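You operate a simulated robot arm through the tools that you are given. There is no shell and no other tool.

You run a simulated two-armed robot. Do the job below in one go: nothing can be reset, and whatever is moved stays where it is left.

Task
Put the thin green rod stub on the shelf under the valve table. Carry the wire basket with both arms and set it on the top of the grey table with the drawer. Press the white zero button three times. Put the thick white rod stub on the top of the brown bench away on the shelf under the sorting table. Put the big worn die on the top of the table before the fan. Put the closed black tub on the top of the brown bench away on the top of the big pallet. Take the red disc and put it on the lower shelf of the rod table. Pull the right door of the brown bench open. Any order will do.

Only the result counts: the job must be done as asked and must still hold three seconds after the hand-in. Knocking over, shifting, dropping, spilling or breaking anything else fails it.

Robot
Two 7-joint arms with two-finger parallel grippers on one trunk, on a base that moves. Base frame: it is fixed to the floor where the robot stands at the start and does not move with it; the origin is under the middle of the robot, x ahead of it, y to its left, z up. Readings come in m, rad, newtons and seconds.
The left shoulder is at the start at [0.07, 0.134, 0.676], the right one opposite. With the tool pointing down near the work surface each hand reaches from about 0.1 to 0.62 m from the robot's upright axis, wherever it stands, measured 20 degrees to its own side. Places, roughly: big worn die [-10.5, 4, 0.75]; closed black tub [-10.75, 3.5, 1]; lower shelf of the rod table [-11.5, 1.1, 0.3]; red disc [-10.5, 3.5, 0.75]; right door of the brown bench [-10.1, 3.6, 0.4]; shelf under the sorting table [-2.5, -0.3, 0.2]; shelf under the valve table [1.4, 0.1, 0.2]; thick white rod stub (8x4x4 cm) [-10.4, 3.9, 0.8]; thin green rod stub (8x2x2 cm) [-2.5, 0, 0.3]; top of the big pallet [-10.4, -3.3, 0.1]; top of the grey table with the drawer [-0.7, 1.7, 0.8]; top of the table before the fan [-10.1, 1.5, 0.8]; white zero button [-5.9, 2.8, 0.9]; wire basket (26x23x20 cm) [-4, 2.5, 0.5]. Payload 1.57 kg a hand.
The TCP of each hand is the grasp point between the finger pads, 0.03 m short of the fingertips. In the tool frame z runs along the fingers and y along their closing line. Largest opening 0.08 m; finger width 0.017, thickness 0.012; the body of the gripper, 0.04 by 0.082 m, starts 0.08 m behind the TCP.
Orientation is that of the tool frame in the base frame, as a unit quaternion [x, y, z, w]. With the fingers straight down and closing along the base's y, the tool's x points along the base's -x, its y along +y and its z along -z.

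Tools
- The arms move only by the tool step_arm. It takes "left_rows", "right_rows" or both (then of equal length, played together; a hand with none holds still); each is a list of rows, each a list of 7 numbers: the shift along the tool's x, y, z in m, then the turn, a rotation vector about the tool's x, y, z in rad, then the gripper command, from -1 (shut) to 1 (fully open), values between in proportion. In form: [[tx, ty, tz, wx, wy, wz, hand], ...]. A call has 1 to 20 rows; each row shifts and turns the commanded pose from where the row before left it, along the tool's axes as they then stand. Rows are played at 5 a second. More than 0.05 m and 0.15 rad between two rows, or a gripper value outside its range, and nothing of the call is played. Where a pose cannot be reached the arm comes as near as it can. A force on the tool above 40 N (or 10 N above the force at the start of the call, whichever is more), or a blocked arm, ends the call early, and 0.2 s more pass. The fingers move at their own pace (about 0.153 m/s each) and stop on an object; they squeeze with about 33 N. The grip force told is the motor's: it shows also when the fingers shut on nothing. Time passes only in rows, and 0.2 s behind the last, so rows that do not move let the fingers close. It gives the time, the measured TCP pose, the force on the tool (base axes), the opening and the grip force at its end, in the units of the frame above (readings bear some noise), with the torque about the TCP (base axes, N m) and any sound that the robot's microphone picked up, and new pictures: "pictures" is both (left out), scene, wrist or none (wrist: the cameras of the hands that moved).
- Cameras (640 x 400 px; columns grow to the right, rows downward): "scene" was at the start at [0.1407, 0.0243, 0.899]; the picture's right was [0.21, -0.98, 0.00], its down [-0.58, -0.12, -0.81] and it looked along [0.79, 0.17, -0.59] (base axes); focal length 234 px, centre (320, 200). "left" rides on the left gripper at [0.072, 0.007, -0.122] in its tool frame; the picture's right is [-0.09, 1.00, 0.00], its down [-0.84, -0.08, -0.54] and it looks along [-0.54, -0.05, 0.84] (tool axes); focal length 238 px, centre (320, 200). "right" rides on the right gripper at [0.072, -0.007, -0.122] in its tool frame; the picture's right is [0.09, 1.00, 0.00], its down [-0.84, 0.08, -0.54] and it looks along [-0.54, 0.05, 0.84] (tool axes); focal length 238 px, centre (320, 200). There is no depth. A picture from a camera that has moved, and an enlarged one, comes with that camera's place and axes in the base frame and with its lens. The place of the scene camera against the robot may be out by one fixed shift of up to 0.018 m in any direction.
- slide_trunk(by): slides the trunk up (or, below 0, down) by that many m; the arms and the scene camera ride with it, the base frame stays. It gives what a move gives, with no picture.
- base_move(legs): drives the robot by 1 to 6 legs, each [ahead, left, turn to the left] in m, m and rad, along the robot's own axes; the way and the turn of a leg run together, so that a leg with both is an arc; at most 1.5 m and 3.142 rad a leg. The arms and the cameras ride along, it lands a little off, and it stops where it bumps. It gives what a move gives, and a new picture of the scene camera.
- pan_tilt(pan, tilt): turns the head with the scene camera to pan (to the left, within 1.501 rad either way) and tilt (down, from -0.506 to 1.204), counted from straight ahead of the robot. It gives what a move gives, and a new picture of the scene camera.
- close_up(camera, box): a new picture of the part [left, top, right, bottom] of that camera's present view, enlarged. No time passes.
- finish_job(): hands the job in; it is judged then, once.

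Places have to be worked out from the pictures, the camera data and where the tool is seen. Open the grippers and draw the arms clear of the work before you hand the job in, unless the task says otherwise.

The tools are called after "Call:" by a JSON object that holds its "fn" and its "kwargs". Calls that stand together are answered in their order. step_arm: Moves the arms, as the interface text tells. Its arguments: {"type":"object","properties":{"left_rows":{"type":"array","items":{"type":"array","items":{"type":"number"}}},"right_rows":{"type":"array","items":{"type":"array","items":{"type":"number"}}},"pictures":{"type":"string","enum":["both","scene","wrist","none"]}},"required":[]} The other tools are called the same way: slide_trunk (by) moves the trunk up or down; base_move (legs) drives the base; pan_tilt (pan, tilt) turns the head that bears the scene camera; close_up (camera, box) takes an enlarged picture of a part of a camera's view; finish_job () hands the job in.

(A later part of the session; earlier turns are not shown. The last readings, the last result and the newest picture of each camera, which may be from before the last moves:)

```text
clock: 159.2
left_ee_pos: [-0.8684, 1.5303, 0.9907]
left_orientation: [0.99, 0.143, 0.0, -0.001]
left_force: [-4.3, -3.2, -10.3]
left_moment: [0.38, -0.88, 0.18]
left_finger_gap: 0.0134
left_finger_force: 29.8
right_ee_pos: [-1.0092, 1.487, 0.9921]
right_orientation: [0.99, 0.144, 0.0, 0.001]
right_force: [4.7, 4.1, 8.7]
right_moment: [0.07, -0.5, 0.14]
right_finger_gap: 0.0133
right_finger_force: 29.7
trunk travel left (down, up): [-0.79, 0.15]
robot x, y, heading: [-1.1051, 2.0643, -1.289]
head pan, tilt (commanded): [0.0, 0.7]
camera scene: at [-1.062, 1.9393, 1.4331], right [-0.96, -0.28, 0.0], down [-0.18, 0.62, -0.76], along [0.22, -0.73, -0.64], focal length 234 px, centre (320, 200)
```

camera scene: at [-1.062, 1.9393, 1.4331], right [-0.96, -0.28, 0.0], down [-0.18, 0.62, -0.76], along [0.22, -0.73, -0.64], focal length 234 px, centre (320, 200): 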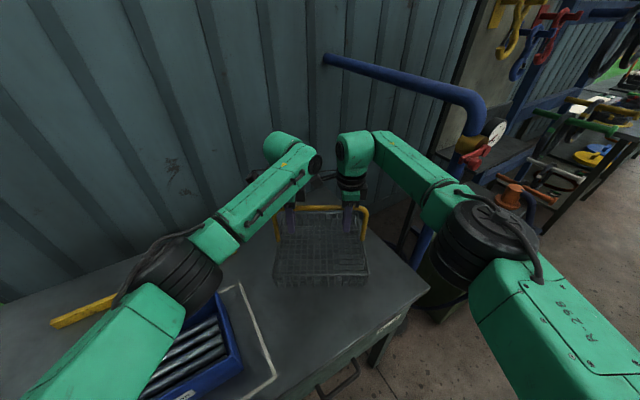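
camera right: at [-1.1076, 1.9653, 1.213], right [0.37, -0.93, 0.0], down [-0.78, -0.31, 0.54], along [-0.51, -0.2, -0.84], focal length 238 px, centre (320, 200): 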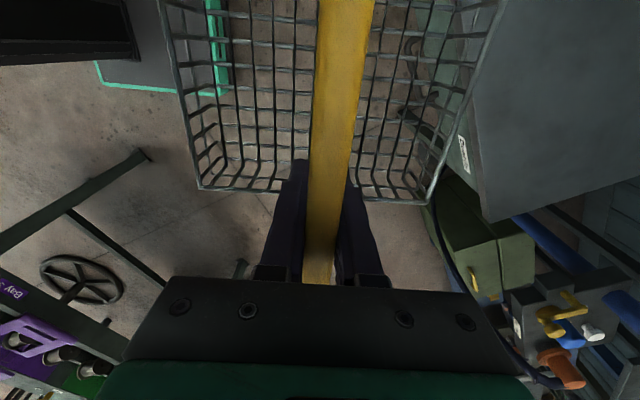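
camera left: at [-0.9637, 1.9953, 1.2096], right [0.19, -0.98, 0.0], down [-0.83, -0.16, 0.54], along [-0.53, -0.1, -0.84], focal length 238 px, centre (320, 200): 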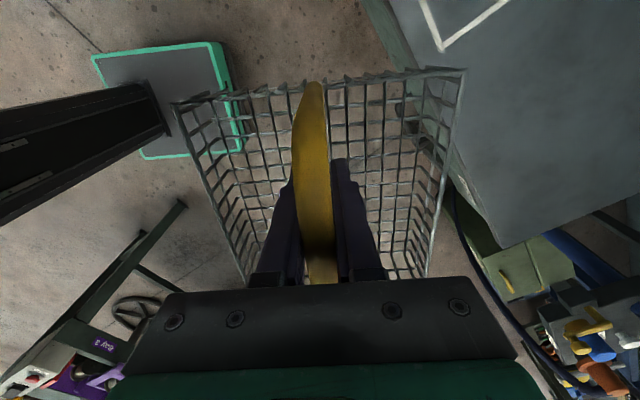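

Net vertical load is still just the basket's weight, so it isn't down yet; the two hands are fighting slightly. I level that out and keep lowering in small steps.

Call:
{"fn": "step_arm", "kwargs": {"left_rows": [[0, 0, 0.005, 0, 0, 0, -1]], "right_rows": [[0, 0, 0.003, 0, 0, 0, -1]], "pictures": "none"}}

Call:
{"fn": "step_arm", "kwargs": {"left_rows": [[0, 0, 0.003, 0, 0, 0, -1]], "right_rows": [[0, 0, 0.003, 0, 0, 0, -1]], "pictures": "none"}}

Call:
{"fn": "step_arm", "kwargs": {"left_rows": [[0, 0, 0.003, 0, 0, 0, -1]], "right_rows": [[0, 0, 0.003, 0, 0, 0, -1]], "pictures": "none"}}

```text
clock: 159.6
left_ee_pos: [-0.8683, 1.5305, 0.9849]
left_orientation: [0.99, 0.142, 0.0, 0.001]
left_force: [-6.5, -4.0, -1.5]
left_moment: [0.13, -0.09, 0.15]
left_finger_gap: 0.0134
left_finger_force: 30.0
right_ee_pos: [-1.0091, 1.4873, 0.9895]
right_orientation: [0.99, 0.144, 0.0, 0.0]
right_force: [5.4, 3.4, -1.9]
right_moment: [-0.12, 0.02, 0.1]
right_finger_gap: 0.0133
right_finger_force: 29.5
trunk travel left (down, up): [-0.79, 0.15]
robot x, y, heading: [-1.1071, 2.0661, -1.286]
head pan, tilt (commanded): [0.0, 0.7]
```

```text
clock: 160.0
left_ee_pos: [-0.8682, 1.5305, 0.9827]
left_orientation: [0.99, 0.143, 0.0, 0.0]
left_force: [-6.6, -4.5, 5.8]
left_moment: [-0.05, 0.47, 0.16]
left_finger_gap: 0.0131
left_finger_force: 30.5
right_ee_pos: [-1.0098, 1.4885, 0.9863]
right_orientation: [0.99, 0.144, -0.002, 0.0]
right_force: [6.8, 3.6, -9.2]
right_moment: [-0.22, 0.57, 0.09]
right_finger_gap: 0.0131
right_finger_force: 29.9
trunk travel left (down, up): [-0.79, 0.15]
robot x, y, heading: [-1.1062, 2.0659, -1.288]
head pan, tilt (commanded): [0.0, 0.7]
```

```text
clock: 160.4
left_ee_pos: [-0.8688, 1.5317, 0.9791]
left_orientation: [0.99, 0.143, 0.0, 0.0]
left_force: [-6.6, -4.3, 8.7]
left_moment: [-0.06, 0.41, 0.17]
left_finger_gap: 0.0135
left_finger_force: 30.4
right_ee_pos: [-1.0102, 1.4882, 0.9831]
right_orientation: [0.99, 0.144, -0.001, 0.0]
right_force: [5.4, 4.2, -11.9]
right_moment: [-0.37, 0.93, 0.1]
right_finger_gap: 0.0133
right_finger_force: 30.2
trunk travel left (down, up): [-0.79, 0.15]
robot x, y, heading: [-1.1047, 2.0657, -1.282]
head pan, tilt (commanded): [0.0, 0.7]
```

Still hanging. I continue lowering, slightly more with the right hand to balance.

Call:
{"fn": "step_arm", "kwargs": {"left_rows": [[0, 0, 0.003, 0, 0, 0, -1]], "right_rows": [[0, 0, 0.0045, 0, 0, 0, -1]], "pictures": "none"}}

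Call:
{"fn": "step_arm", "kwargs": {"left_rows": [[0, 0, 0.003, 0, 0, 0, -1]], "right_rows": [[0, 0, 0.003, 0, 0, 0, -1]], "pictures": "none"}}

Call:
{"fn": "step_arm", "kwargs": {"left_rows": [[0, 0, 0.003, 0, 0, 0, -1]], "right_rows": [[0, 0, 0.003, 0, 0, 0, -1]], "pictures": "scene"}}

Call:
{"fn": "close_up", "kwargs": {"camera": "scene", "box": [250, 190, 430, 303]}}

```text
clock: 160.8
left_ee_pos: [-0.868, 1.531, 0.9755]
left_orientation: [0.99, 0.144, 0.0, -0.001]
left_force: [-6.6, -7.2, 2.6]
left_moment: [0.3, -0.29, 0.28]
left_finger_gap: 0.0133
left_finger_force: 30.2
right_ee_pos: [-1.0083, 1.4879, 0.9791]
right_orientation: [0.989, 0.145, 0.001, 0.0]
right_force: [6.2, 5.7, -5.5]
right_moment: [-0.4, 0.73, 0.3]
right_finger_gap: 0.0135
right_finger_force: 29.9
trunk travel left (down, up): [-0.79, 0.15]
robot x, y, heading: [-1.1047, 2.0671, -1.283]
head pan, tilt (commanded): [0.0, 0.7]
```

```text
clock: 161.2
left_ee_pos: [-0.8664, 1.5313, 0.9714]
left_orientation: [0.99, 0.144, 0.001, -0.001]
left_force: [-5.2, -3.8, -2.4]
left_moment: [0.24, -0.27, 0.25]
left_finger_gap: 0.0132
left_finger_force: 29.2
right_ee_pos: [-1.0082, 1.486, 0.9751]
right_orientation: [0.99, 0.144, 0.0, 0.001]
right_force: [5.1, 4.3, -1.5]
right_moment: [-0.25, 0.2, 0.17]
right_finger_gap: 0.0131
right_finger_force: 29.9
trunk travel left (down, up): [-0.79, 0.15]
robot x, y, heading: [-1.1063, 2.0637, -1.282]
head pan, tilt (commanded): [0.0, 0.7]
```

```text
clock: 161.6
left_ee_pos: [-0.8678, 1.5308, 0.9689]
left_orientation: [0.99, 0.144, 0.0, -0.001]
left_force: [-3.7, -4.7, -5.1]
left_moment: [0.26, -0.32, 0.28]
left_finger_gap: 0.0135
left_finger_force: 30.2
right_ee_pos: [-1.0084, 1.486, 0.9729]
right_orientation: [0.99, 0.143, 0.0, 0.002]
right_force: [2.3, 4.6, 3.2]
right_moment: [-0.08, -0.23, 0.24]
right_finger_gap: 0.0137
right_finger_force: 29.8
trunk travel left (down, up): [-0.79, 0.15]
robot x, y, heading: [-1.1017, 2.0641, -1.284]
head pan, tilt (commanded): [0.0, 0.7]
camera scene: at [-1.0621, 1.9394, 1.4331], right [-0.96, -0.28, 0.0], down [-0.18, 0.62, -0.76], along [0.22, -0.73, -0.64], focal length 234 px, centre (320, 200)
```

scene: 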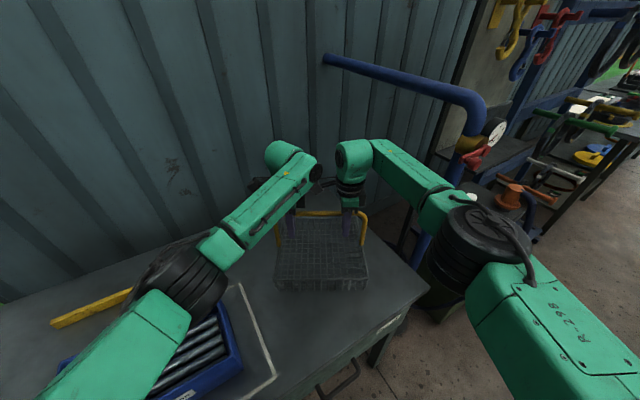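

```text
3.54 times, centred on (340, 246) of scene
camera zoom: at [-1.0621, 1.9394, 1.4331], right [-0.96, -0.28, 0.0], down [-0.18, 0.62, -0.76], along [0.22, -0.73, -0.64], focal length 830 px, centre (249, 35)
```

zoom: 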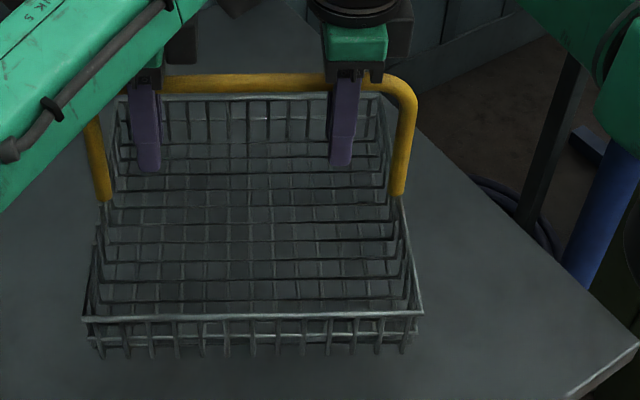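

Not yet clearly resting. A few more small lowering steps while tracking the summed vertical force.

Call:
{"fn": "step_arm", "kwargs": {"left_rows": [[0, 0, 0.003, 0, 0, 0, -1]], "right_rows": [[0, 0, 0.002, 0, 0, 0, -1]], "pictures": "none"}}

Call:
{"fn": "step_arm", "kwargs": {"left_rows": [[0, 0, 0.003, 0, 0, 0, -1]], "right_rows": [[0, 0, 0.003, 0, 0, 0, -1]], "pictures": "none"}}

Call:
{"fn": "step_arm", "kwargs": {"left_rows": [[0, 0, 0.003, 0, 0, 0, -1]], "right_rows": [[0, 0, 0.003, 0, 0, 0, -1]], "pictures": "none"}}

```text
clock: 162.0
left_ee_pos: [-0.8681, 1.5306, 0.9666]
left_orientation: [0.99, 0.143, 0.0, -0.001]
left_force: [-3.1, -2.8, -3.7]
left_moment: [0.18, -0.31, 0.13]
left_finger_gap: 0.0134
left_finger_force: 30.4
right_ee_pos: [-1.0099, 1.4873, 0.9707]
right_orientation: [0.99, 0.144, 0.0, 0.0]
right_force: [2.8, 2.2, 0.1]
right_moment: [-0.1, 0.01, 0.12]
right_finger_gap: 0.0134
right_finger_force: 30.2
trunk travel left (down, up): [-0.79, 0.15]
robot x, y, heading: [-1.1032, 2.0606, -1.286]
head pan, tilt (commanded): [0.0, 0.7]
```

```text
clock: 162.4
left_ee_pos: [-0.8688, 1.5294, 0.9634]
left_orientation: [0.99, 0.143, 0.0, 0.001]
left_force: [-4.7, -2.1, -0.3]
left_moment: [0.17, -0.52, -0.01]
left_finger_gap: 0.0136
left_finger_force: 30.4
right_ee_pos: [-1.0078, 1.4874, 0.9671]
right_orientation: [0.99, 0.143, 0.0, -0.001]
right_force: [3.5, 2.3, -2.4]
right_moment: [-0.2, 0.51, 0.01]
right_finger_gap: 0.0132
right_finger_force: 30.3
trunk travel left (down, up): [-0.79, 0.15]
robot x, y, heading: [-1.1028, 2.0632, -1.283]
head pan, tilt (commanded): [0.0, 0.7]
```

```text
clock: 162.8
left_ee_pos: [-0.8679, 1.5307, 0.9605]
left_orientation: [0.99, 0.143, 0.0, 0.0]
left_force: [-4.1, -2.3, 0.1]
left_moment: [0.1, -0.28, 0.08]
left_finger_gap: 0.0132
left_finger_force: 29.4
right_ee_pos: [-1.0084, 1.4874, 0.9655]
right_orientation: [0.99, 0.142, 0.0, 0.0]
right_force: [3.5, 2.4, -2.6]
right_moment: [-0.19, 0.49, 0.06]
right_finger_gap: 0.0133
right_finger_force: 30.3
trunk travel left (down, up): [-0.79, 0.15]
robot x, y, heading: [-1.1065, 2.0656, -1.291]
head pan, tilt (commanded): [0.0, 0.7]
```

Net force is still close to the carried weight (~-3 N), so it's likely still slightly above the table. I keep lowering step by step.

Call:
{"fn": "step_arm", "kwargs": {"left_rows": [[0, 0, 0.004, 0, 0, 0, -1]], "right_rows": [[0, 0, 0.004, 0, 0, 0, -1]], "pictures": "none"}}

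Call:
{"fn": "step_arm", "kwargs": {"left_rows": [[0, 0, 0.004, 0, 0, 0, -1]], "right_rows": [[0, 0, 0.004, 0, 0, 0, -1]], "pictures": "none"}}

Call:
{"fn": "close_up", "kwargs": {"camera": "scene", "box": [250, 210, 410, 310]}}

```text
clock: 163.2
left_ee_pos: [-0.8681, 1.5298, 0.9563]
left_orientation: [0.99, 0.143, 0.001, -0.001]
left_force: [0.1, -2.2, 0.2]
left_moment: [-0.08, 0.41, 0.13]
left_finger_gap: 0.0135
left_finger_force: 30.5
right_ee_pos: [-1.0079, 1.4867, 0.9615]
right_orientation: [0.99, 0.144, -0.001, -0.001]
right_force: [0.0, 2.2, -3.7]
right_moment: [0.0, -0.32, 0.15]
right_finger_gap: 0.0134
right_finger_force: 30.4
trunk travel left (down, up): [-0.79, 0.15]
robot x, y, heading: [-1.1067, 2.0633, -1.283]
head pan, tilt (commanded): [0.0, 0.7]
```

```text
clock: 163.6
left_ee_pos: [-0.8683, 1.5312, 0.9527]
left_orientation: [0.99, 0.143, 0.001, -0.001]
left_force: [1.5, -2.6, -0.2]
left_moment: [-0.12, 0.75, 0.21]
left_finger_gap: 0.0134
left_finger_force: 29.9
right_ee_pos: [-1.008, 1.4877, 0.9574]
right_orientation: [0.99, 0.144, -0.001, 0.0]
right_force: [-2.5, 2.5, -2.9]
right_moment: [0.0, -0.47, 0.24]
right_finger_gap: 0.0134
right_finger_force: 30.1
trunk travel left (down, up): [-0.79, 0.15]
robot x, y, heading: [-1.1094, 2.0634, -1.287]
head pan, tilt (commanded): [0.0, 0.7]
```

```text
4.00 times, centred on (330, 260) of scene
camera zoom: at [-1.062, 1.9394, 1.4331], right [-0.96, -0.28, 0.0], down [-0.18, 0.62, -0.76], along [0.22, -0.73, -0.64], focal length 938 px, centre (280, -40)
```

zoom: 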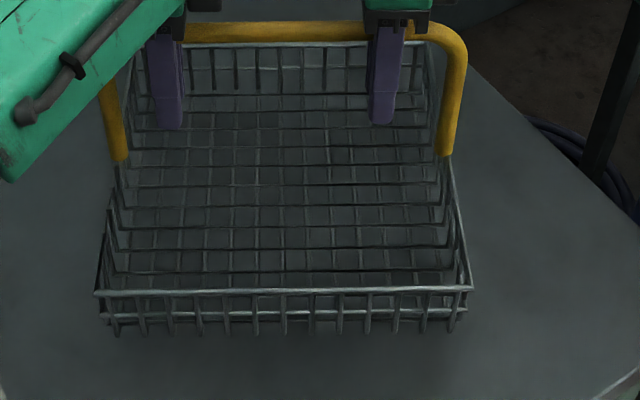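

A faint gap/shadow remains under the front rim. I keep lowering in 5 mm steps.

Call:
{"fn": "step_arm", "kwargs": {"left_rows": [[0, 0, 0.005, 0, 0, 0, -1]], "right_rows": [[0, 0, 0.005, 0, 0, 0, -1]], "pictures": "none"}}

Call:
{"fn": "step_arm", "kwargs": {"left_rows": [[0, 0, 0.005, 0, 0, 0, -1]], "right_rows": [[0, 0, 0.005, 0, 0, 0, -1]], "pictures": "none"}}

Call:
{"fn": "step_arm", "kwargs": {"left_rows": [[0, 0, 0.005, 0, 0, 0, -1]], "right_rows": [[0, 0, 0.005, 0, 0, 0, -1]], "pictures": "none"}}

Call:
{"fn": "close_up", "kwargs": {"camera": "scene", "box": [250, 210, 410, 310]}}

```text
clock: 164.0
left_ee_pos: [-0.8676, 1.5313, 0.9484]
left_orientation: [0.99, 0.143, 0.0, 0.0]
left_force: [1.1, -3.0, 0.8]
left_moment: [0.15, 0.07, 0.34]
left_finger_gap: 0.0131
left_finger_force: 29.9
right_ee_pos: [-1.0087, 1.4881, 0.9518]
right_orientation: [0.99, 0.143, -0.001, 0.0]
right_force: [-0.8, 4.0, -3.5]
right_moment: [-0.28, 0.3, 0.29]
right_finger_gap: 0.0132
right_finger_force: 30.0
trunk travel left (down, up): [-0.79, 0.15]
robot x, y, heading: [-1.1019, 2.0662, -1.284]
head pan, tilt (commanded): [0.0, 0.7]
```

```text
clock: 164.4
left_ee_pos: [-0.8675, 1.5301, 0.9416]
left_orientation: [0.99, 0.143, 0.001, -0.001]
left_force: [0.8, -4.0, -1.5]
left_moment: [0.31, -0.39, 0.31]
left_finger_gap: 0.0137
left_finger_force: 29.7
right_ee_pos: [-1.0088, 1.4859, 0.9473]
right_orientation: [0.99, 0.144, 0.0, 0.001]
right_force: [-0.7, 3.2, -2.7]
right_moment: [-0.34, 0.55, 0.3]
right_finger_gap: 0.0133
right_finger_force: 29.9
trunk travel left (down, up): [-0.79, 0.15]
robot x, y, heading: [-1.1039, 2.0636, -1.286]
head pan, tilt (commanded): [0.0, 0.7]
```

```text
clock: 164.8
left_ee_pos: [-0.8683, 1.5305, 0.9375]
left_orientation: [0.99, 0.143, 0.001, -0.001]
left_force: [0.9, -2.5, -2.5]
left_moment: [0.29, -0.43, 0.22]
left_finger_gap: 0.013
left_finger_force: 29.9
right_ee_pos: [-1.0085, 1.4868, 0.942]
right_orientation: [0.99, 0.144, -0.001, 0.0]
right_force: [-1.8, 2.3, -0.5]
right_moment: [-0.24, 0.32, 0.23]
right_finger_gap: 0.0136
right_finger_force: 30.5
trunk travel left (down, up): [-0.79, 0.15]
robot x, y, heading: [-1.1069, 2.064, -1.284]
head pan, tilt (commanded): [0.0, 0.7]
```

```text
4.00 times, centred on (330, 260) of scene
camera zoom: at [-1.0619, 1.9394, 1.4331], right [-0.96, -0.28, 0.0], down [-0.18, 0.62, -0.76], along [0.22, -0.73, -0.64], focal length 938 px, centre (280, -40)
```

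zoom: 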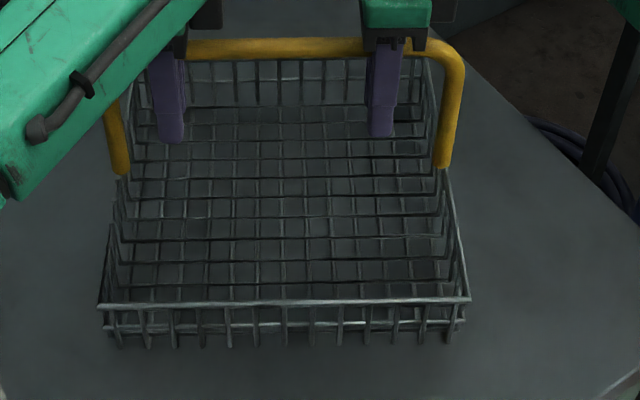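

Lower still: the handle bar is probably only ~0.14 m above the basket's base. I continue in 4 mm steps watching for contact.

Call:
{"fn": "step_arm", "kwargs": {"left_rows": [[0, 0, 0.004, 0, 0, 0, -1]], "right_rows": [[0, 0, 0.004, 0, 0, 0, -1]], "pictures": "none"}}

Call:
{"fn": "step_arm", "kwargs": {"left_rows": [[0, 0, 0.004, 0, 0, 0, -1]], "right_rows": [[0, 0, 0.004, 0, 0, 0, -1]], "pictures": "none"}}

Call:
{"fn": "step_arm", "kwargs": {"left_rows": [[0, 0, 0.004, 0, 0, 0, -1]], "right_rows": [[0, 0, 0.004, 0, 0, 0, -1]], "pictures": "none"}}

```text
clock: 165.2
left_ee_pos: [-0.8686, 1.5306, 0.9365]
left_orientation: [0.99, 0.143, 0.002, 0.001]
left_force: [4.0, -4.8, 6.3]
left_moment: [0.42, -0.55, 0.17]
left_finger_gap: 0.0135
left_finger_force: 29.8
right_ee_pos: [-1.01, 1.4881, 0.9395]
right_orientation: [0.99, 0.143, 0.001, 0.001]
right_force: [-2.8, 1.9, 6.0]
right_moment: [0.14, -0.9, 0.17]
right_finger_gap: 0.0134
right_finger_force: 30.3
trunk travel left (down, up): [-0.79, 0.15]
robot x, y, heading: [-1.1059, 2.0621, -1.285]
head pan, tilt (commanded): [0.0, 0.7]
```

```text
clock: 165.6
left_ee_pos: [-0.8711, 1.5311, 0.9343]
left_orientation: [0.99, 0.143, 0.0, 0.004]
left_force: [6.4, -9.0, 21.9]
left_moment: [0.43, 0.32, 0.1]
left_finger_gap: 0.0139
left_finger_force: 30.1
right_ee_pos: [-1.0106, 1.4886, 0.9372]
right_orientation: [0.99, 0.142, 0.001, 0.004]
right_force: [-5.2, -5.5, 19.7]
right_moment: [0.24, -0.26, 0.13]
right_finger_gap: 0.0134
right_finger_force: 30.3
trunk travel left (down, up): [-0.79, 0.15]
robot x, y, heading: [-1.1041, 2.0677, -1.285]
head pan, tilt (commanded): [0.0, 0.7]
```

```text
clock: 166.0
left_ee_pos: [-0.8709, 1.5334, 0.928]
left_orientation: [0.99, 0.142, 0.0, 0.004]
left_force: [3.3, -12.9, 20.5]
left_moment: [0.68, 0.18, 0.19]
left_finger_gap: 0.0136
left_finger_force: 30.1
right_ee_pos: [-1.0092, 1.4913, 0.9338]
right_orientation: [0.99, 0.144, 0.001, 0.002]
right_force: [-2.2, -1.4, 21.0]
right_moment: [0.01, -0.08, 0.16]
right_finger_gap: 0.0137
right_finger_force: 30.3
trunk travel left (down, up): [-0.79, 0.15]
robot x, y, heading: [-1.1074, 2.064, -1.286]
head pan, tilt (commanded): [0.0, 0.7]
```

Contact: both hands now feel ~20 N upward, so the basket rests on the table. I ease up 6 mm to relieve the load and open both grippers.

Call:
{"fn": "step_arm", "kwargs": {"left_rows": [[0, 0, -0.006, 0, 0, 0, -1], [0, 0, 0, 0, 0, 0, -1], [0, 0, 0, 0, 0, 0, -0.4], [0, 0, 0, 0, 0, 0, 0.2], [0, 0, 0, 0, 0, 0, 1], [0, 0, 0, 0, 0, 0, 1]], "right_rows": [[0, 0, -0.006, 0, 0, 0, -1], [0, 0, 0, 0, 0, 0, -1], [0, 0, 0, 0, 0, 0, -0.4], [0, 0, 0, 0, 0, 0, 0.2], [0, 0, 0, 0, 0, 0, 1], [0, 0, 0, 0, 0, 0, 1]], "pictures": "both"}}

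```text
clock: 167.4
left_ee_pos: [-0.8678, 1.5307, 0.9323]
left_orientation: [0.99, 0.144, 0.0, 0.0]
left_force: [0.0, -0.6, -0.4]
left_moment: [0.01, 0.0, 0.02]
left_finger_gap: 0.08
left_finger_force: 0.0
right_ee_pos: [-1.0088, 1.4879, 0.9364]
right_orientation: [0.99, 0.144, 0.0, 0.0]
right_force: [0.8, -0.8, -0.4]
right_moment: [-0.02, 0.03, -0.01]
right_finger_gap: 0.0802
right_finger_force: 0.1
trunk travel left (down, up): [-0.79, 0.15]
robot x, y, heading: [-1.1042, 2.063, -1.284]
head pan, tilt (commanded): [0.0, 0.7]
camera scene: at [-1.0623, 1.9403, 1.4332], right [-0.96, -0.28, 0.0], down [-0.18, 0.62, -0.76], along [0.22, -0.73, -0.64], focal length 234 px, centre (320, 200)
camera right: at [-0.9427, 1.5144, 1.059], right [0.37, -0.93, 0.0], down [-0.78, -0.31, 0.54], along [-0.5, -0.2, -0.84], focal length 238 px, centre (320, 200)
camera left: at [-0.7986, 1.5457, 1.0553], right [0.19, -0.98, 0.0], down [-0.82, -0.16, 0.54], along [-0.53, -0.1, -0.84], focal length 238 px, centre (320, 200)
```

scene: 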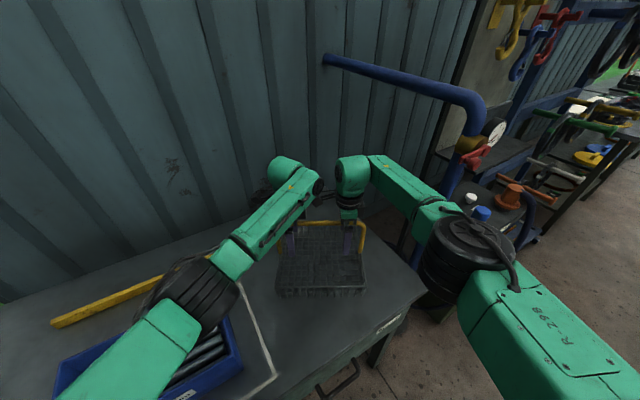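
right: 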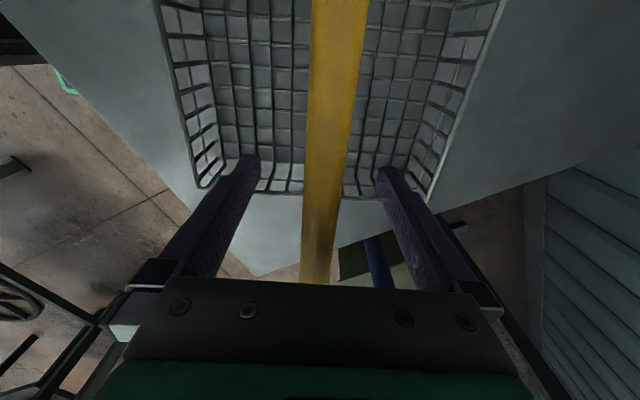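
left: 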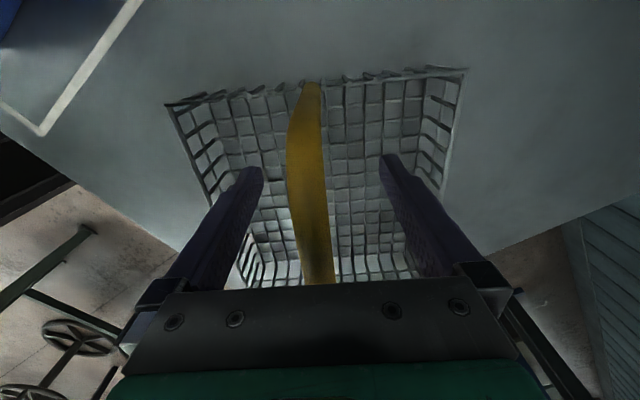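

The basket stands fully on the tabletop, released. I raise the trunk 0.15 m so the fingers clear the handle, then back away.

Call:
{"fn": "slide_trunk", "kwargs": {"by": 0.15}}

Call:
{"fn": "base_move", "kwargs": {"legs": [[-0.5, 0, 0]]}}

Call:
{"fn": "close_up", "kwargs": {"camera": "scene", "box": [160, 80, 480, 280]}}

```text
clock: 169.2
left_ee_pos: [-0.8692, 1.5308, 1.0825]
left_orientation: [0.99, 0.143, 0.001, 0.0]
left_force: [-0.2, 0.1, 0.4]
left_moment: [-0.03, -0.03, -0.03]
left_finger_gap: 0.0799
left_finger_force: 0.1
right_ee_pos: [-1.0092, 1.4874, 1.0861]
right_orientation: [0.99, 0.143, 0.0, 0.001]
right_force: [0.9, -0.6, 0.3]
right_moment: [0.01, 0.03, -0.02]
right_finger_gap: 0.08
right_finger_force: 0.0
trunk travel left (down, up): [-0.94, 0.0]
robot x, y, heading: [-1.1039, 2.0623, -1.285]
head pan, tilt (commanded): [0.0, 0.7]
```

```text
clock: 172.1
left_ee_pos: [-1.0085, 2.0125, 1.081]
left_orientation: [0.989, 0.146, 0.001, -0.001]
left_force: [0.3, 0.0, -0.6]
left_moment: [0.0, 0.03, -0.02]
left_finger_gap: 0.08
left_finger_force: 0.1
right_ee_pos: [-1.1484, 1.9672, 1.0847]
right_orientation: [0.989, 0.148, 0.0, 0.0]
right_force: [-0.6, 0.0, -0.3]
right_moment: [0.03, 0.01, 0.01]
right_finger_gap: 0.0798
right_finger_force: 0.1
trunk travel left (down, up): [-0.94, 0.0]
robot x, y, heading: [-1.2512, 2.5456, -1.279]
head pan, tilt (commanded): [0.0, 0.7]
camera scene: at [-1.2045, 2.4198, 1.5829], right [-0.96, -0.29, 0.0], down [-0.19, 0.62, -0.76], along [0.22, -0.73, -0.65], focal length 234 px, centre (320, 200)
```

scene: 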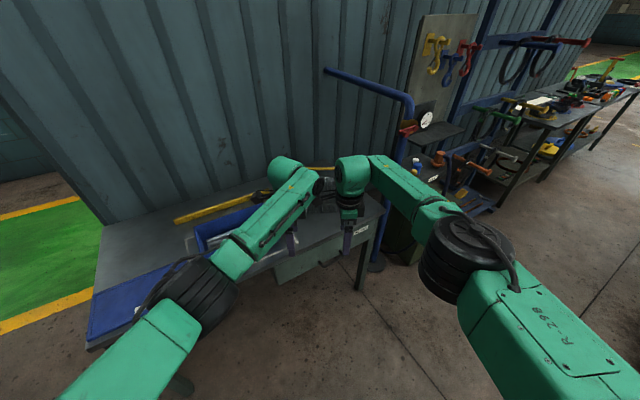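

```text
2.00 times, centred on (320, 180) of scene
camera zoom: at [-1.2045, 2.4198, 1.5829], right [-0.96, -0.29, 0.0], down [-0.19, 0.62, -0.76], along [0.22, -0.73, -0.65], focal length 469 px, centre (320, 240)
```

zoom: 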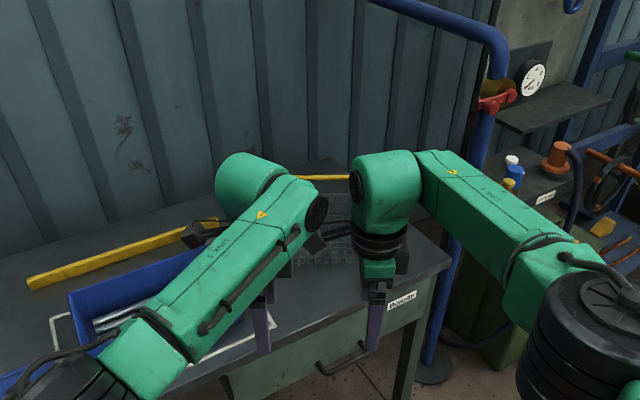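

The basket is on the grey table and the bin, lid and ruler look untouched. Next is the white zero button on the saw; I drive back along my known path toward the aisle.

Call:
{"fn": "base_move", "kwargs": {"legs": [[-0.752, 0.278, 0], [0, 0, -2.454], [1.12, 0, 0], [0, 0, 0.545], [1.5, 0, 0], [0.22, 0, 0]]}}

Call:
{"fn": "pan_tilt", "kwargs": {"pan": 0.6, "tilt": 0.35}}

```text
clock: 197.3
left_ee_pos: [-4.4243, 3.8114, 1.0844]
left_orientation: [0.712, -0.702, 0.0, 0.002]
left_force: [0.2, -0.2, 0.4]
left_moment: [-0.03, 0.01, 0.0]
left_finger_gap: 0.08
left_finger_force: 0.0
right_ee_pos: [-4.429, 3.9592, 1.0882]
right_orientation: [0.712, -0.703, -0.002, 0.002]
right_force: [-0.2, 0.0, 0.0]
right_moment: [0.02, 0.04, 0.01]
right_finger_gap: 0.0798
right_finger_force: 0.0
trunk travel left (down, up): [-0.94, 0.0]
robot x, y, heading: [-3.8501, 3.8967, -3.123]
head pan, tilt (commanded): [0.0, 0.7]
camera scene: at [-3.9762, 3.9001, 1.5837], right [-0.01, 1.0, 0.0], down [0.64, 0.01, -0.77], along [-0.77, -0.01, -0.64], focal length 234 px, centre (320, 200)
```

scene: 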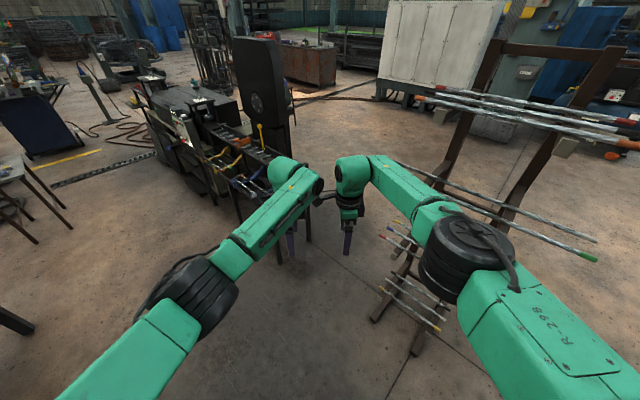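

```text
clock: 198.3
left_ee_pos: [-4.4295, 3.8119, 1.0812]
left_orientation: [0.712, -0.702, 0.001, 0.0]
left_force: [-0.2, 0.8, -0.2]
left_moment: [0.02, -0.03, 0.0]
left_finger_gap: 0.0799
left_finger_force: 0.0
right_ee_pos: [-4.4326, 3.9581, 1.0853]
right_orientation: [0.712, -0.703, 0.0, 0.0]
right_force: [-0.1, 0.3, 0.3]
right_moment: [0.02, -0.05, 0.0]
right_finger_gap: 0.0799
right_finger_force: 0.1
trunk travel left (down, up): [-0.94, 0.0]
robot x, y, heading: [-3.8518, 3.8983, -3.13]
head pan, tilt (commanded): [0.6, 0.351]
camera scene: at [-3.9735, 3.8477, 1.6144], right [-0.57, 0.82, 0.0], down [0.28, 0.2, -0.94], along [-0.77, -0.54, -0.34], focal length 234 px, centre (320, 200)
```

scene: 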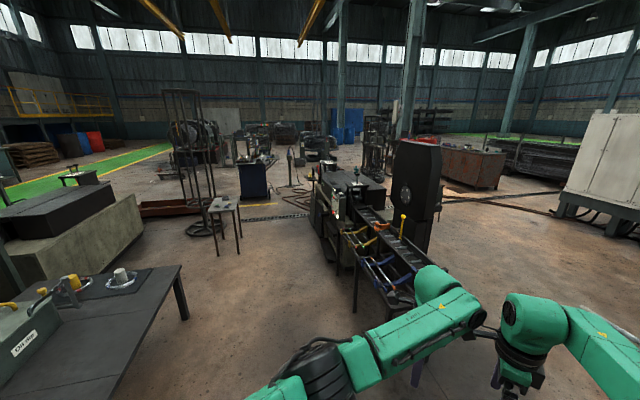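

The aisle along the saw is clear. I turn to face the saw (heading ~2.4) and strafe left down the aisle to in front of the control panel.

Call:
{"fn": "base_move", "kwargs": {"legs": [[0, 0, -0.75], [0, 1.1, 0], [0, 1.0, 0]]}}

Call:
{"fn": "pan_tilt", "kwargs": {"pan": 0.0, "tilt": 0.5}}

```text
clock: 210.7
left_ee_pos: [-5.7292, 2.6428, 1.0815]
left_orientation: [-0.415, 0.91, 0.0, -0.001]
left_force: [-0.3, -0.5, 0.4]
left_moment: [-0.01, 0.01, -0.01]
left_finger_gap: 0.08
left_finger_force: 0.1
right_ee_pos: [-5.6348, 2.7547, 1.0854]
right_orientation: [-0.415, 0.91, 0.001, 0.0]
right_force: [0.2, -0.5, 0.7]
right_moment: [0.05, 0.0, -0.02]
right_finger_gap: 0.0801
right_finger_force: 0.1
trunk travel left (down, up): [-0.94, 0.0]
robot x, y, heading: [-5.2437, 2.3177, 2.427]
head pan, tilt (commanded): [0.6, 0.351]
camera scene: at [-5.3682, 2.3703, 1.6146], right [0.11, 0.99, 0.0], down [0.34, -0.04, -0.94], along [-0.93, 0.11, -0.34], focal length 234 px, centre (320, 200)
```

scene: 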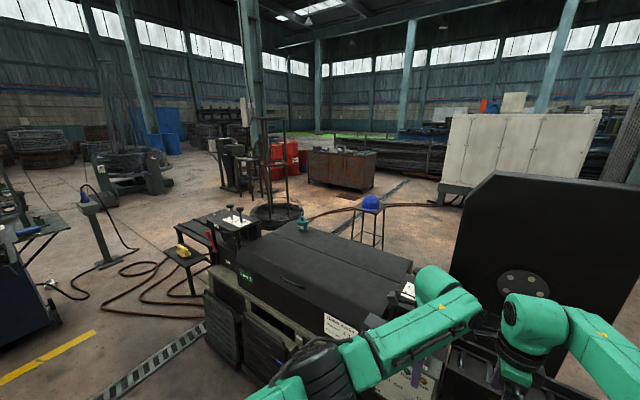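

```text
clock: 211.7
left_ee_pos: [-5.7307, 2.642, 1.0828]
left_orientation: [-0.415, 0.91, 0.0, 0.0]
left_force: [0.1, 0.3, 0.3]
left_moment: [-0.01, 0.03, 0.01]
left_finger_gap: 0.08
left_finger_force: 0.0
right_ee_pos: [-5.6345, 2.7524, 1.0865]
right_orientation: [-0.415, 0.91, 0.001, 0.0]
right_force: [-0.2, 0.0, 0.0]
right_moment: [-0.01, 0.01, -0.01]
right_finger_gap: 0.0801
right_finger_force: 0.0
trunk travel left (down, up): [-0.94, 0.0]
robot x, y, heading: [-5.2461, 2.3213, 2.427]
head pan, tilt (commanded): [0.0, 0.499]
camera scene: at [-5.3452, 2.4182, 1.6009], right [0.66, 0.76, 0.0], down [0.36, -0.31, -0.88], along [-0.66, 0.58, -0.48], focal length 234 px, centre (320, 200)
```

scene: 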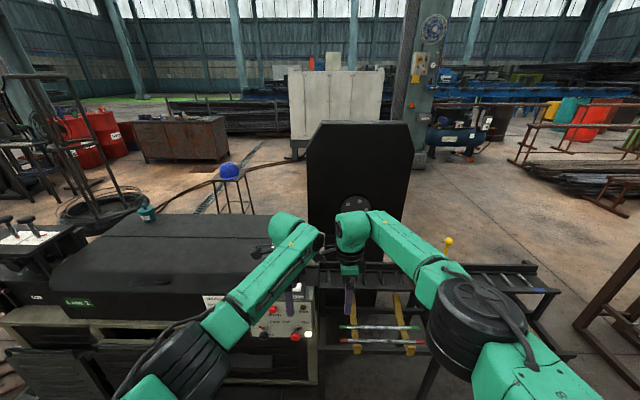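

The control panel is just below my left hand. I zoom in on it.

Call:
{"fn": "close_up", "kwargs": {"camera": "scene", "box": [190, 270, 350, 370]}}

Call:
{"fn": "close_up", "kwargs": {"camera": "left", "box": [0, 0, 640, 400]}}

```text
4.00 times, centred on (270, 320) of scene
camera zoom: at [-5.3452, 2.4182, 1.6009], right [0.66, 0.76, 0.0], down [0.36, -0.31, -0.88], along [-0.66, 0.58, -0.48], focal length 938 px, centre (520, -280)
```

zoom: 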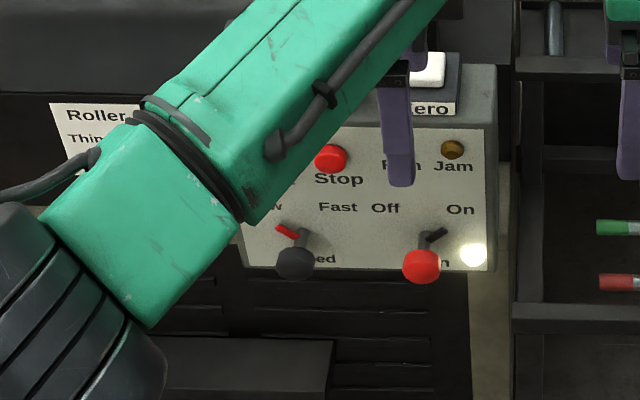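

```text
1.00 times, centred on (320, 200) of left (not enlarged: the box is as wide or as high as the picture)
camera zoom: at [-5.783, 2.5918, 1.2052], right [-0.69, 0.72, 0.0], down [0.61, 0.58, 0.54], along [0.39, 0.37, -0.84], focal length 238 px, centre (320, 200)
```

zoom: 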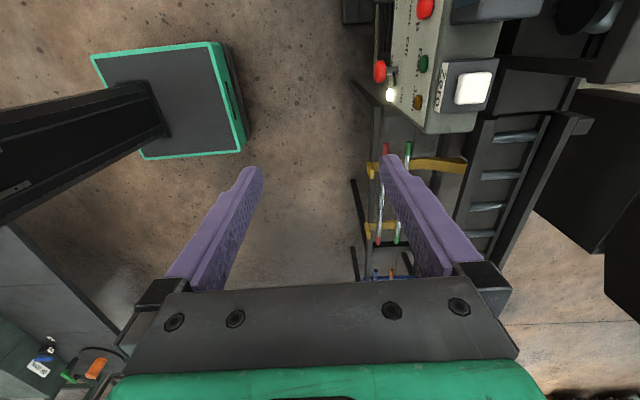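

The zero button is a white cap facing up on top of the control box, near (-5.89,2.77, ~0.86). I first pull the right hand back so it clears the big blade cover, and rotate nothing else.

Call:
{"fn": "step_arm", "kwargs": {"right_rows": [[-0.02, -0.04, 0, 0, 0, 0, 1], [-0.02, -0.04, 0, 0, 0, 0, 1], [-0.02, -0.04, 0, 0, 0, 0, 1], [-0.02, -0.04, 0, 0, 0, 0, 1], [-0.02, -0.04, 0, 0, 0, 0, 1]], "left_rows": [[0, 0, 0, 0, 0, 0, -1], [0, 0, 0, 0, 0, 0, -1], [0, 0, 0, 0, 0, 0, -1], [0, 0, 0, 0, 0, 0, -1], [0, 0, 0, 0, 0, 0, -1]], "pictures": "none"}}

Call:
{"fn": "base_move", "kwargs": {"legs": [[0.2, 0, 0]]}}

Call:
{"fn": "close_up", "kwargs": {"camera": "left", "box": [0, 0, 640, 400]}}

```text
clock: 212.9
left_ee_pos: [-5.7277, 2.6415, 1.0832]
left_orientation: [-0.414, 0.91, 0.001, -0.001]
left_force: [-0.3, 0.1, -0.5]
left_moment: [-0.03, 0.04, 0.01]
left_finger_gap: 0.0001
left_finger_force: 21.2
right_ee_pos: [-5.4148, 2.6989, 1.0867]
right_orientation: [-0.415, 0.91, 0.001, -0.002]
right_force: [-0.1, 0.1, -0.6]
right_moment: [0.03, 0.0, 0.03]
right_finger_gap: 0.08
right_finger_force: 0.0
trunk travel left (down, up): [-0.94, 0.0]
robot x, y, heading: [-5.2444, 2.3206, 2.424]
head pan, tilt (commanded): [0.0, 0.499]
```

```text
clock: 214.4
left_ee_pos: [-5.8778, 2.7694, 1.0845]
left_orientation: [-0.414, 0.91, 0.002, 0.0]
left_force: [0.5, 0.1, -0.4]
left_moment: [0.03, 0.04, 0.0]
left_finger_gap: 0.0001
left_finger_force: 21.2
right_ee_pos: [-5.5653, 2.8292, 1.0889]
right_orientation: [-0.414, 0.91, 0.002, -0.002]
right_force: [0.6, 0.9, 0.8]
right_moment: [0.03, 0.01, 0.01]
right_finger_gap: 0.0802
right_finger_force: 0.1
trunk travel left (down, up): [-0.94, 0.0]
robot x, y, heading: [-5.3957, 2.4438, 2.427]
head pan, tilt (commanded): [0.0, 0.499]
camera scene: at [-5.4911, 2.5453, 1.6014], right [0.66, 0.75, 0.0], down [0.36, -0.31, -0.88], along [-0.66, 0.58, -0.48], focal length 234 px, centre (320, 200)
```

scene: 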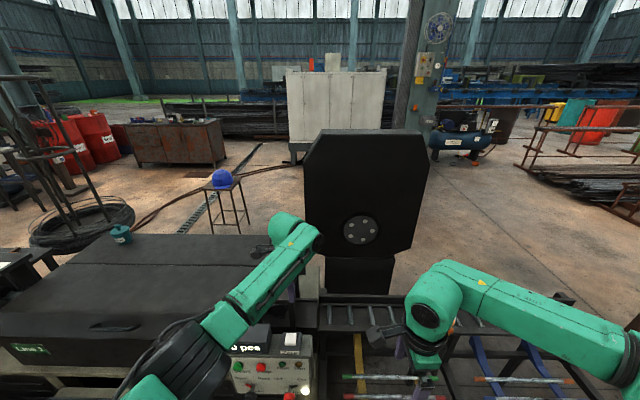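

```text
1.00 times, centred on (320, 200) of left (not enlarged: the box is as wide or as high as the picture)
camera zoom: at [-5.9298, 2.7202, 1.2073], right [-0.69, 0.72, 0.0], down [0.61, 0.58, 0.54], along [0.39, 0.38, -0.84], focal length 238 px, centre (320, 200)
```

zoom: 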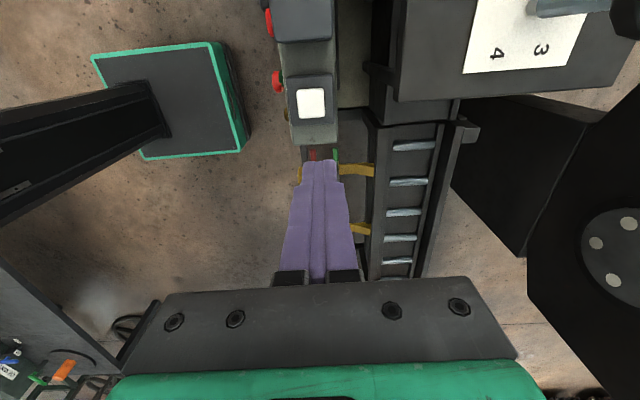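

Triangulating two wrist views puts the button at (-5.88,2.753,0.895), about 0.015 m left and 0.011 m back of my left fingertips. I correct that and lower the trunk 0.12 m.

Call:
{"fn": "step_arm", "kwargs": {"left_rows": [[0.0146, -0.0114, 0, 0, 0, 0, -1], [0, 0, 0, 0, 0, 0, -1]], "pictures": "none"}}

Call:
{"fn": "slide_trunk", "kwargs": {"by": -0.12}}

Call:
{"fn": "close_up", "kwargs": {"camera": "left", "box": [160, 50, 480, 250]}}

Call:
{"fn": "close_up", "kwargs": {"camera": "scene", "box": [200, 280, 392, 400]}}

```text
clock: 215.1
left_ee_pos: [-5.8791, 2.7515, 1.0831]
left_orientation: [-0.415, 0.91, 0.001, -0.001]
left_force: [-0.8, -0.4, 0.7]
left_moment: [0.01, 0.0, 0.0]
left_finger_gap: 0.0001
left_finger_force: 21.3
right_ee_pos: [-5.566, 2.8285, 1.0874]
right_orientation: [-0.416, 0.909, 0.002, 0.0]
right_force: [0.3, 0.3, -0.1]
right_moment: [0.01, 0.0, 0.02]
right_finger_gap: 0.0799
right_finger_force: 0.0
trunk travel left (down, up): [-0.94, 0.0]
robot x, y, heading: [-5.3956, 2.4471, 2.425]
head pan, tilt (commanded): [0.0, 0.499]
```

```text
clock: 216.6
left_ee_pos: [-5.8808, 2.7533, 0.9618]
left_orientation: [-0.415, 0.91, 0.0, 0.001]
left_force: [-0.2, -0.1, 0.1]
left_moment: [0.03, 0.02, -0.01]
left_finger_gap: 0.0001
left_finger_force: 20.8
right_ee_pos: [-5.5676, 2.8296, 0.967]
right_orientation: [-0.415, 0.91, 0.001, -0.001]
right_force: [0.5, -0.1, -0.9]
right_moment: [0.0, 0.01, 0.02]
right_finger_gap: 0.0799
right_finger_force: 0.1
trunk travel left (down, up): [-0.82, 0.12]
robot x, y, heading: [-5.3917, 2.4496, 2.423]
head pan, tilt (commanded): [0.0, 0.499]
```

```text
2.00 times, centred on (320, 150) of left
camera zoom: at [-5.9333, 2.7046, 1.0849], right [-0.69, 0.72, 0.0], down [0.61, 0.58, 0.54], along [0.39, 0.37, -0.84], focal length 477 px, centre (320, 300)
```

zoom: 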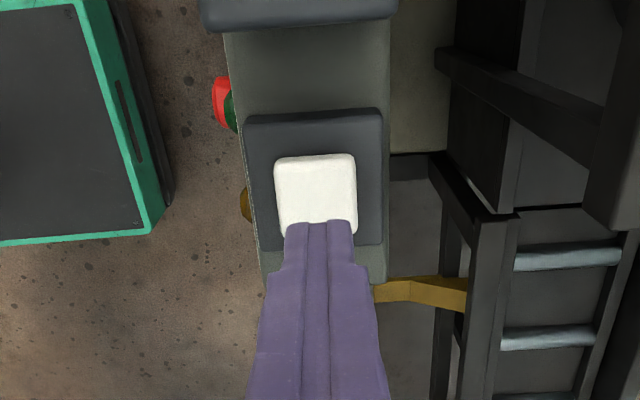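

```text
3.33 times, centred on (296, 340) of scene
camera zoom: at [-5.4948, 2.5488, 1.4809], right [0.66, 0.75, 0.0], down [0.36, -0.31, -0.88], along [-0.66, 0.58, -0.48], focal length 782 px, centre (400, -267)
```

zoom: 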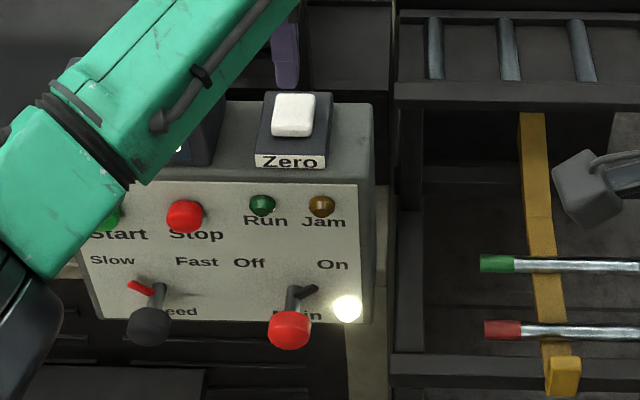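

The closed fingertips are right over the white cap. I lower in small steps until contact.

Call:
{"fn": "step_arm", "kwargs": {"left_rows": [[0.002, -0.001, 0.015, 0, 0, 0, -1], [0, 0, 0.01, 0, 0, 0, -1]], "pictures": "none"}}

Call:
{"fn": "step_arm", "kwargs": {"left_rows": [[0, 0, 0.005, 0, 0, 0, -1]], "pictures": "none"}}

Call:
{"fn": "step_arm", "kwargs": {"left_rows": [[0, 0, 0.005, 0, 0, 0, -1]], "pictures": "none"}}

```text
clock: 217.2
left_ee_pos: [-5.8792, 2.7517, 0.936]
left_orientation: [-0.414, 0.91, -0.001, -0.001]
left_force: [0.3, 0.3, -0.5]
left_moment: [0.01, 0.01, 0.0]
left_finger_gap: 0.0
left_finger_force: 21.2
right_ee_pos: [-5.5678, 2.831, 0.9671]
right_orientation: [-0.414, 0.91, 0.0, -0.001]
right_force: [0.2, 0.4, -0.6]
right_moment: [0.03, 0.0, -0.03]
right_finger_gap: 0.0799
right_finger_force: 0.0
trunk travel left (down, up): [-0.82, 0.12]
robot x, y, heading: [-5.393, 2.4488, 2.426]
head pan, tilt (commanded): [0.0, 0.499]
```

```text
clock: 217.6
left_ee_pos: [-5.8806, 2.751, 0.9311]
left_orientation: [-0.414, 0.91, 0.0, 0.0]
left_force: [0.0, -0.6, 0.2]
left_moment: [0.01, 0.0, 0.02]
left_finger_gap: 0.0002
left_finger_force: 21.1
right_ee_pos: [-5.5675, 2.8306, 0.9659]
right_orientation: [-0.414, 0.91, 0.001, 0.0]
right_force: [0.2, 0.1, 0.1]
right_moment: [-0.01, -0.03, 0.0]
right_finger_gap: 0.08
right_finger_force: 0.1
trunk travel left (down, up): [-0.82, 0.12]
robot x, y, heading: [-5.3948, 2.4496, 2.427]
head pan, tilt (commanded): [0.0, 0.499]
```

```text
clock: 217.9
left_ee_pos: [-5.8802, 2.7525, 0.926]
left_orientation: [-0.414, 0.91, -0.001, 0.0]
left_force: [-0.4, -0.7, -0.8]
left_moment: [-0.03, -0.01, -0.02]
left_finger_gap: 0.0001
left_finger_force: 21.3
right_ee_pos: [-5.5678, 2.8301, 0.9666]
right_orientation: [-0.415, 0.91, 0.002, 0.0]
right_force: [-0.3, 0.9, 0.1]
right_moment: [-0.02, 0.02, 0.01]
right_finger_gap: 0.08
right_finger_force: 0.0
trunk travel left (down, up): [-0.82, 0.12]
robot x, y, heading: [-5.3942, 2.4509, 2.427]
head pan, tilt (commanded): [0.0, 0.499]
```

No contact yet at fingertip height ~0.896. I continue down in 4 mm steps.

Call:
{"fn": "step_arm", "kwargs": {"left_rows": [[0, 0, 0.004, 0, 0, 0, -1]], "pictures": "none"}}

Call:
{"fn": "step_arm", "kwargs": {"left_rows": [[0, 0, 0.004, 0, 0, 0, -1]], "pictures": "none"}}

Call:
{"fn": "close_up", "kwargs": {"camera": "left", "box": [240, 100, 400, 200]}}

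```text
clock: 218.3
left_ee_pos: [-5.882, 2.7522, 0.9218]
left_orientation: [-0.415, 0.91, 0.0, -0.001]
left_force: [-0.3, -0.4, 1.5]
left_moment: [-0.02, 0.02, 0.03]
left_finger_gap: 0.0
left_finger_force: 21.2
right_ee_pos: [-5.5669, 2.8297, 0.9669]
right_orientation: [-0.415, 0.91, 0.001, 0.0]
right_force: [0.5, 0.2, 0.2]
right_moment: [-0.01, 0.02, -0.02]
right_finger_gap: 0.0801
right_finger_force: 0.0
trunk travel left (down, up): [-0.82, 0.12]
robot x, y, heading: [-5.3958, 2.4494, 2.424]
head pan, tilt (commanded): [0.0, 0.499]
```

```text
clock: 218.8
left_ee_pos: [-5.8805, 2.752, 0.9193]
left_orientation: [-0.415, 0.91, 0.001, 0.0]
left_force: [-0.2, 1.4, 3.3]
left_moment: [0.07, -0.03, 0.0]
left_finger_gap: 0.0
left_finger_force: 21.5
right_ee_pos: [-5.5684, 2.8299, 0.9665]
right_orientation: [-0.415, 0.91, 0.001, 0.0]
right_force: [0.2, 0.4, -0.4]
right_moment: [0.03, -0.01, 0.03]
right_finger_gap: 0.0797
right_finger_force: 0.0
trunk travel left (down, up): [-0.82, 0.12]
robot x, y, heading: [-5.3921, 2.4469, 2.431]
head pan, tilt (commanded): [0.0, 0.499]
heard: click
```

```text
4.00 times, centred on (320, 150) of left
camera zoom: at [-5.9337, 2.7024, 1.0426], right [-0.69, 0.72, 0.0], down [0.61, 0.58, 0.54], along [0.39, 0.37, -0.84], focal length 953 px, centre (320, 400)
```

zoom: 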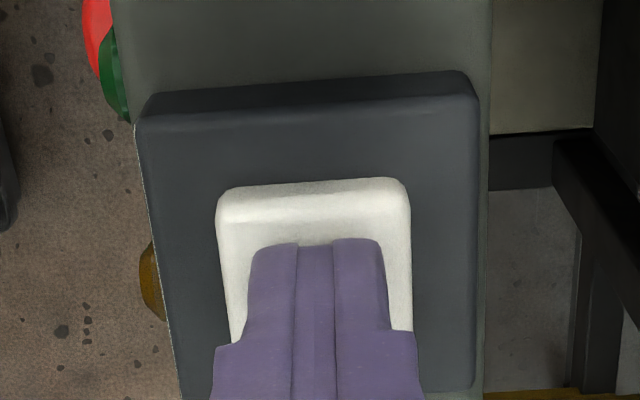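

A click was heard: press one. I lift fully off, then press again the same amount.

Call:
{"fn": "step_arm", "kwargs": {"left_rows": [[0, 0, -0.01, 0, 0, 0, -1], [0, 0, -0.01, 0, 0, 0, -1], [0, 0, 0, 0, 0, 0, -1]], "pictures": "none"}}

Call:
{"fn": "step_arm", "kwargs": {"left_rows": [[0, 0, 0.01, 0, 0, 0, -1], [0, 0, 0.005, 0, 0, 0, -1], [0, 0, 0.006, 0, 0, 0, -1]], "pictures": "none"}}

```text
clock: 219.6
left_ee_pos: [-5.8805, 2.7507, 0.9374]
left_orientation: [-0.415, 0.91, -0.002, 0.0]
left_force: [0.2, 0.8, -0.3]
left_moment: [0.03, 0.01, 0.01]
left_finger_gap: 0.0001
left_finger_force: 21.3
right_ee_pos: [-5.5672, 2.8296, 0.9674]
right_orientation: [-0.415, 0.91, 0.001, 0.0]
right_force: [0.3, -0.5, 0.3]
right_moment: [0.01, 0.0, 0.04]
right_finger_gap: 0.08
right_finger_force: 0.1
trunk travel left (down, up): [-0.82, 0.12]
robot x, y, heading: [-5.3935, 2.4491, 2.425]
head pan, tilt (commanded): [0.0, 0.499]
```

```text
clock: 220.3
left_ee_pos: [-5.8822, 2.7515, 0.9185]
left_orientation: [-0.414, 0.91, 0.001, -0.001]
left_force: [-1.8, 0.1, 5.6]
left_moment: [0.01, 0.01, 0.05]
left_finger_gap: 0.0
left_finger_force: 21.3
right_ee_pos: [-5.5668, 2.8283, 0.9672]
right_orientation: [-0.414, 0.91, 0.0, 0.0]
right_force: [-0.7, -0.6, -0.5]
right_moment: [-0.01, -0.05, -0.03]
right_finger_gap: 0.0799
right_finger_force: 0.1
trunk travel left (down, up): [-0.82, 0.12]
robot x, y, heading: [-5.3915, 2.4512, 2.423]
head pan, tilt (commanded): [0.0, 0.499]
heard: click
```

Second click heard. I lift off and press the third time.

Call:
{"fn": "step_arm", "kwargs": {"left_rows": [[0, 0, -0.01, 0, 0, 0, -1], [0, 0, -0.011, 0, 0, 0, -1], [0, 0, 0, 0, 0, 0, -1]], "pictures": "none"}}

Call:
{"fn": "step_arm", "kwargs": {"left_rows": [[0, 0, 0.01, 0, 0, 0, -1], [0, 0, 0.005, 0, 0, 0, -1], [0, 0, 0.006, 0, 0, 0, -1]], "pictures": "none"}}

```text
clock: 221.2
left_ee_pos: [-5.8819, 2.7517, 0.9376]
left_orientation: [-0.415, 0.91, -0.001, 0.0]
left_force: [-0.2, 0.7, 0.1]
left_moment: [-0.02, 0.0, 0.0]
left_finger_gap: 0.0
left_finger_force: 21.0
right_ee_pos: [-5.5675, 2.8311, 0.9668]
right_orientation: [-0.414, 0.91, 0.0, 0.0]
right_force: [0.4, 0.3, 0.7]
right_moment: [-0.03, 0.02, -0.01]
right_finger_gap: 0.08
right_finger_force: 0.1
trunk travel left (down, up): [-0.82, 0.12]
robot x, y, heading: [-5.3911, 2.4511, 2.427]
head pan, tilt (commanded): [0.0, 0.499]
```

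```text
clock: 221.9
left_ee_pos: [-5.8819, 2.752, 0.9174]
left_orientation: [-0.414, 0.91, 0.001, -0.002]
left_force: [-3.1, 2.5, 6.4]
left_moment: [0.05, 0.05, 0.07]
left_finger_gap: 0.0
left_finger_force: 21.0
right_ee_pos: [-5.5679, 2.8295, 0.9667]
right_orientation: [-0.414, 0.91, 0.001, 0.0]
right_force: [-0.3, 0.5, -0.4]
right_moment: [-0.02, 0.0, 0.02]
right_finger_gap: 0.08
right_finger_force: 0.0
trunk travel left (down, up): [-0.82, 0.12]
robot x, y, heading: [-5.3921, 2.4493, 2.427]
head pan, tilt (commanded): [0.0, 0.499]
heard: click
```

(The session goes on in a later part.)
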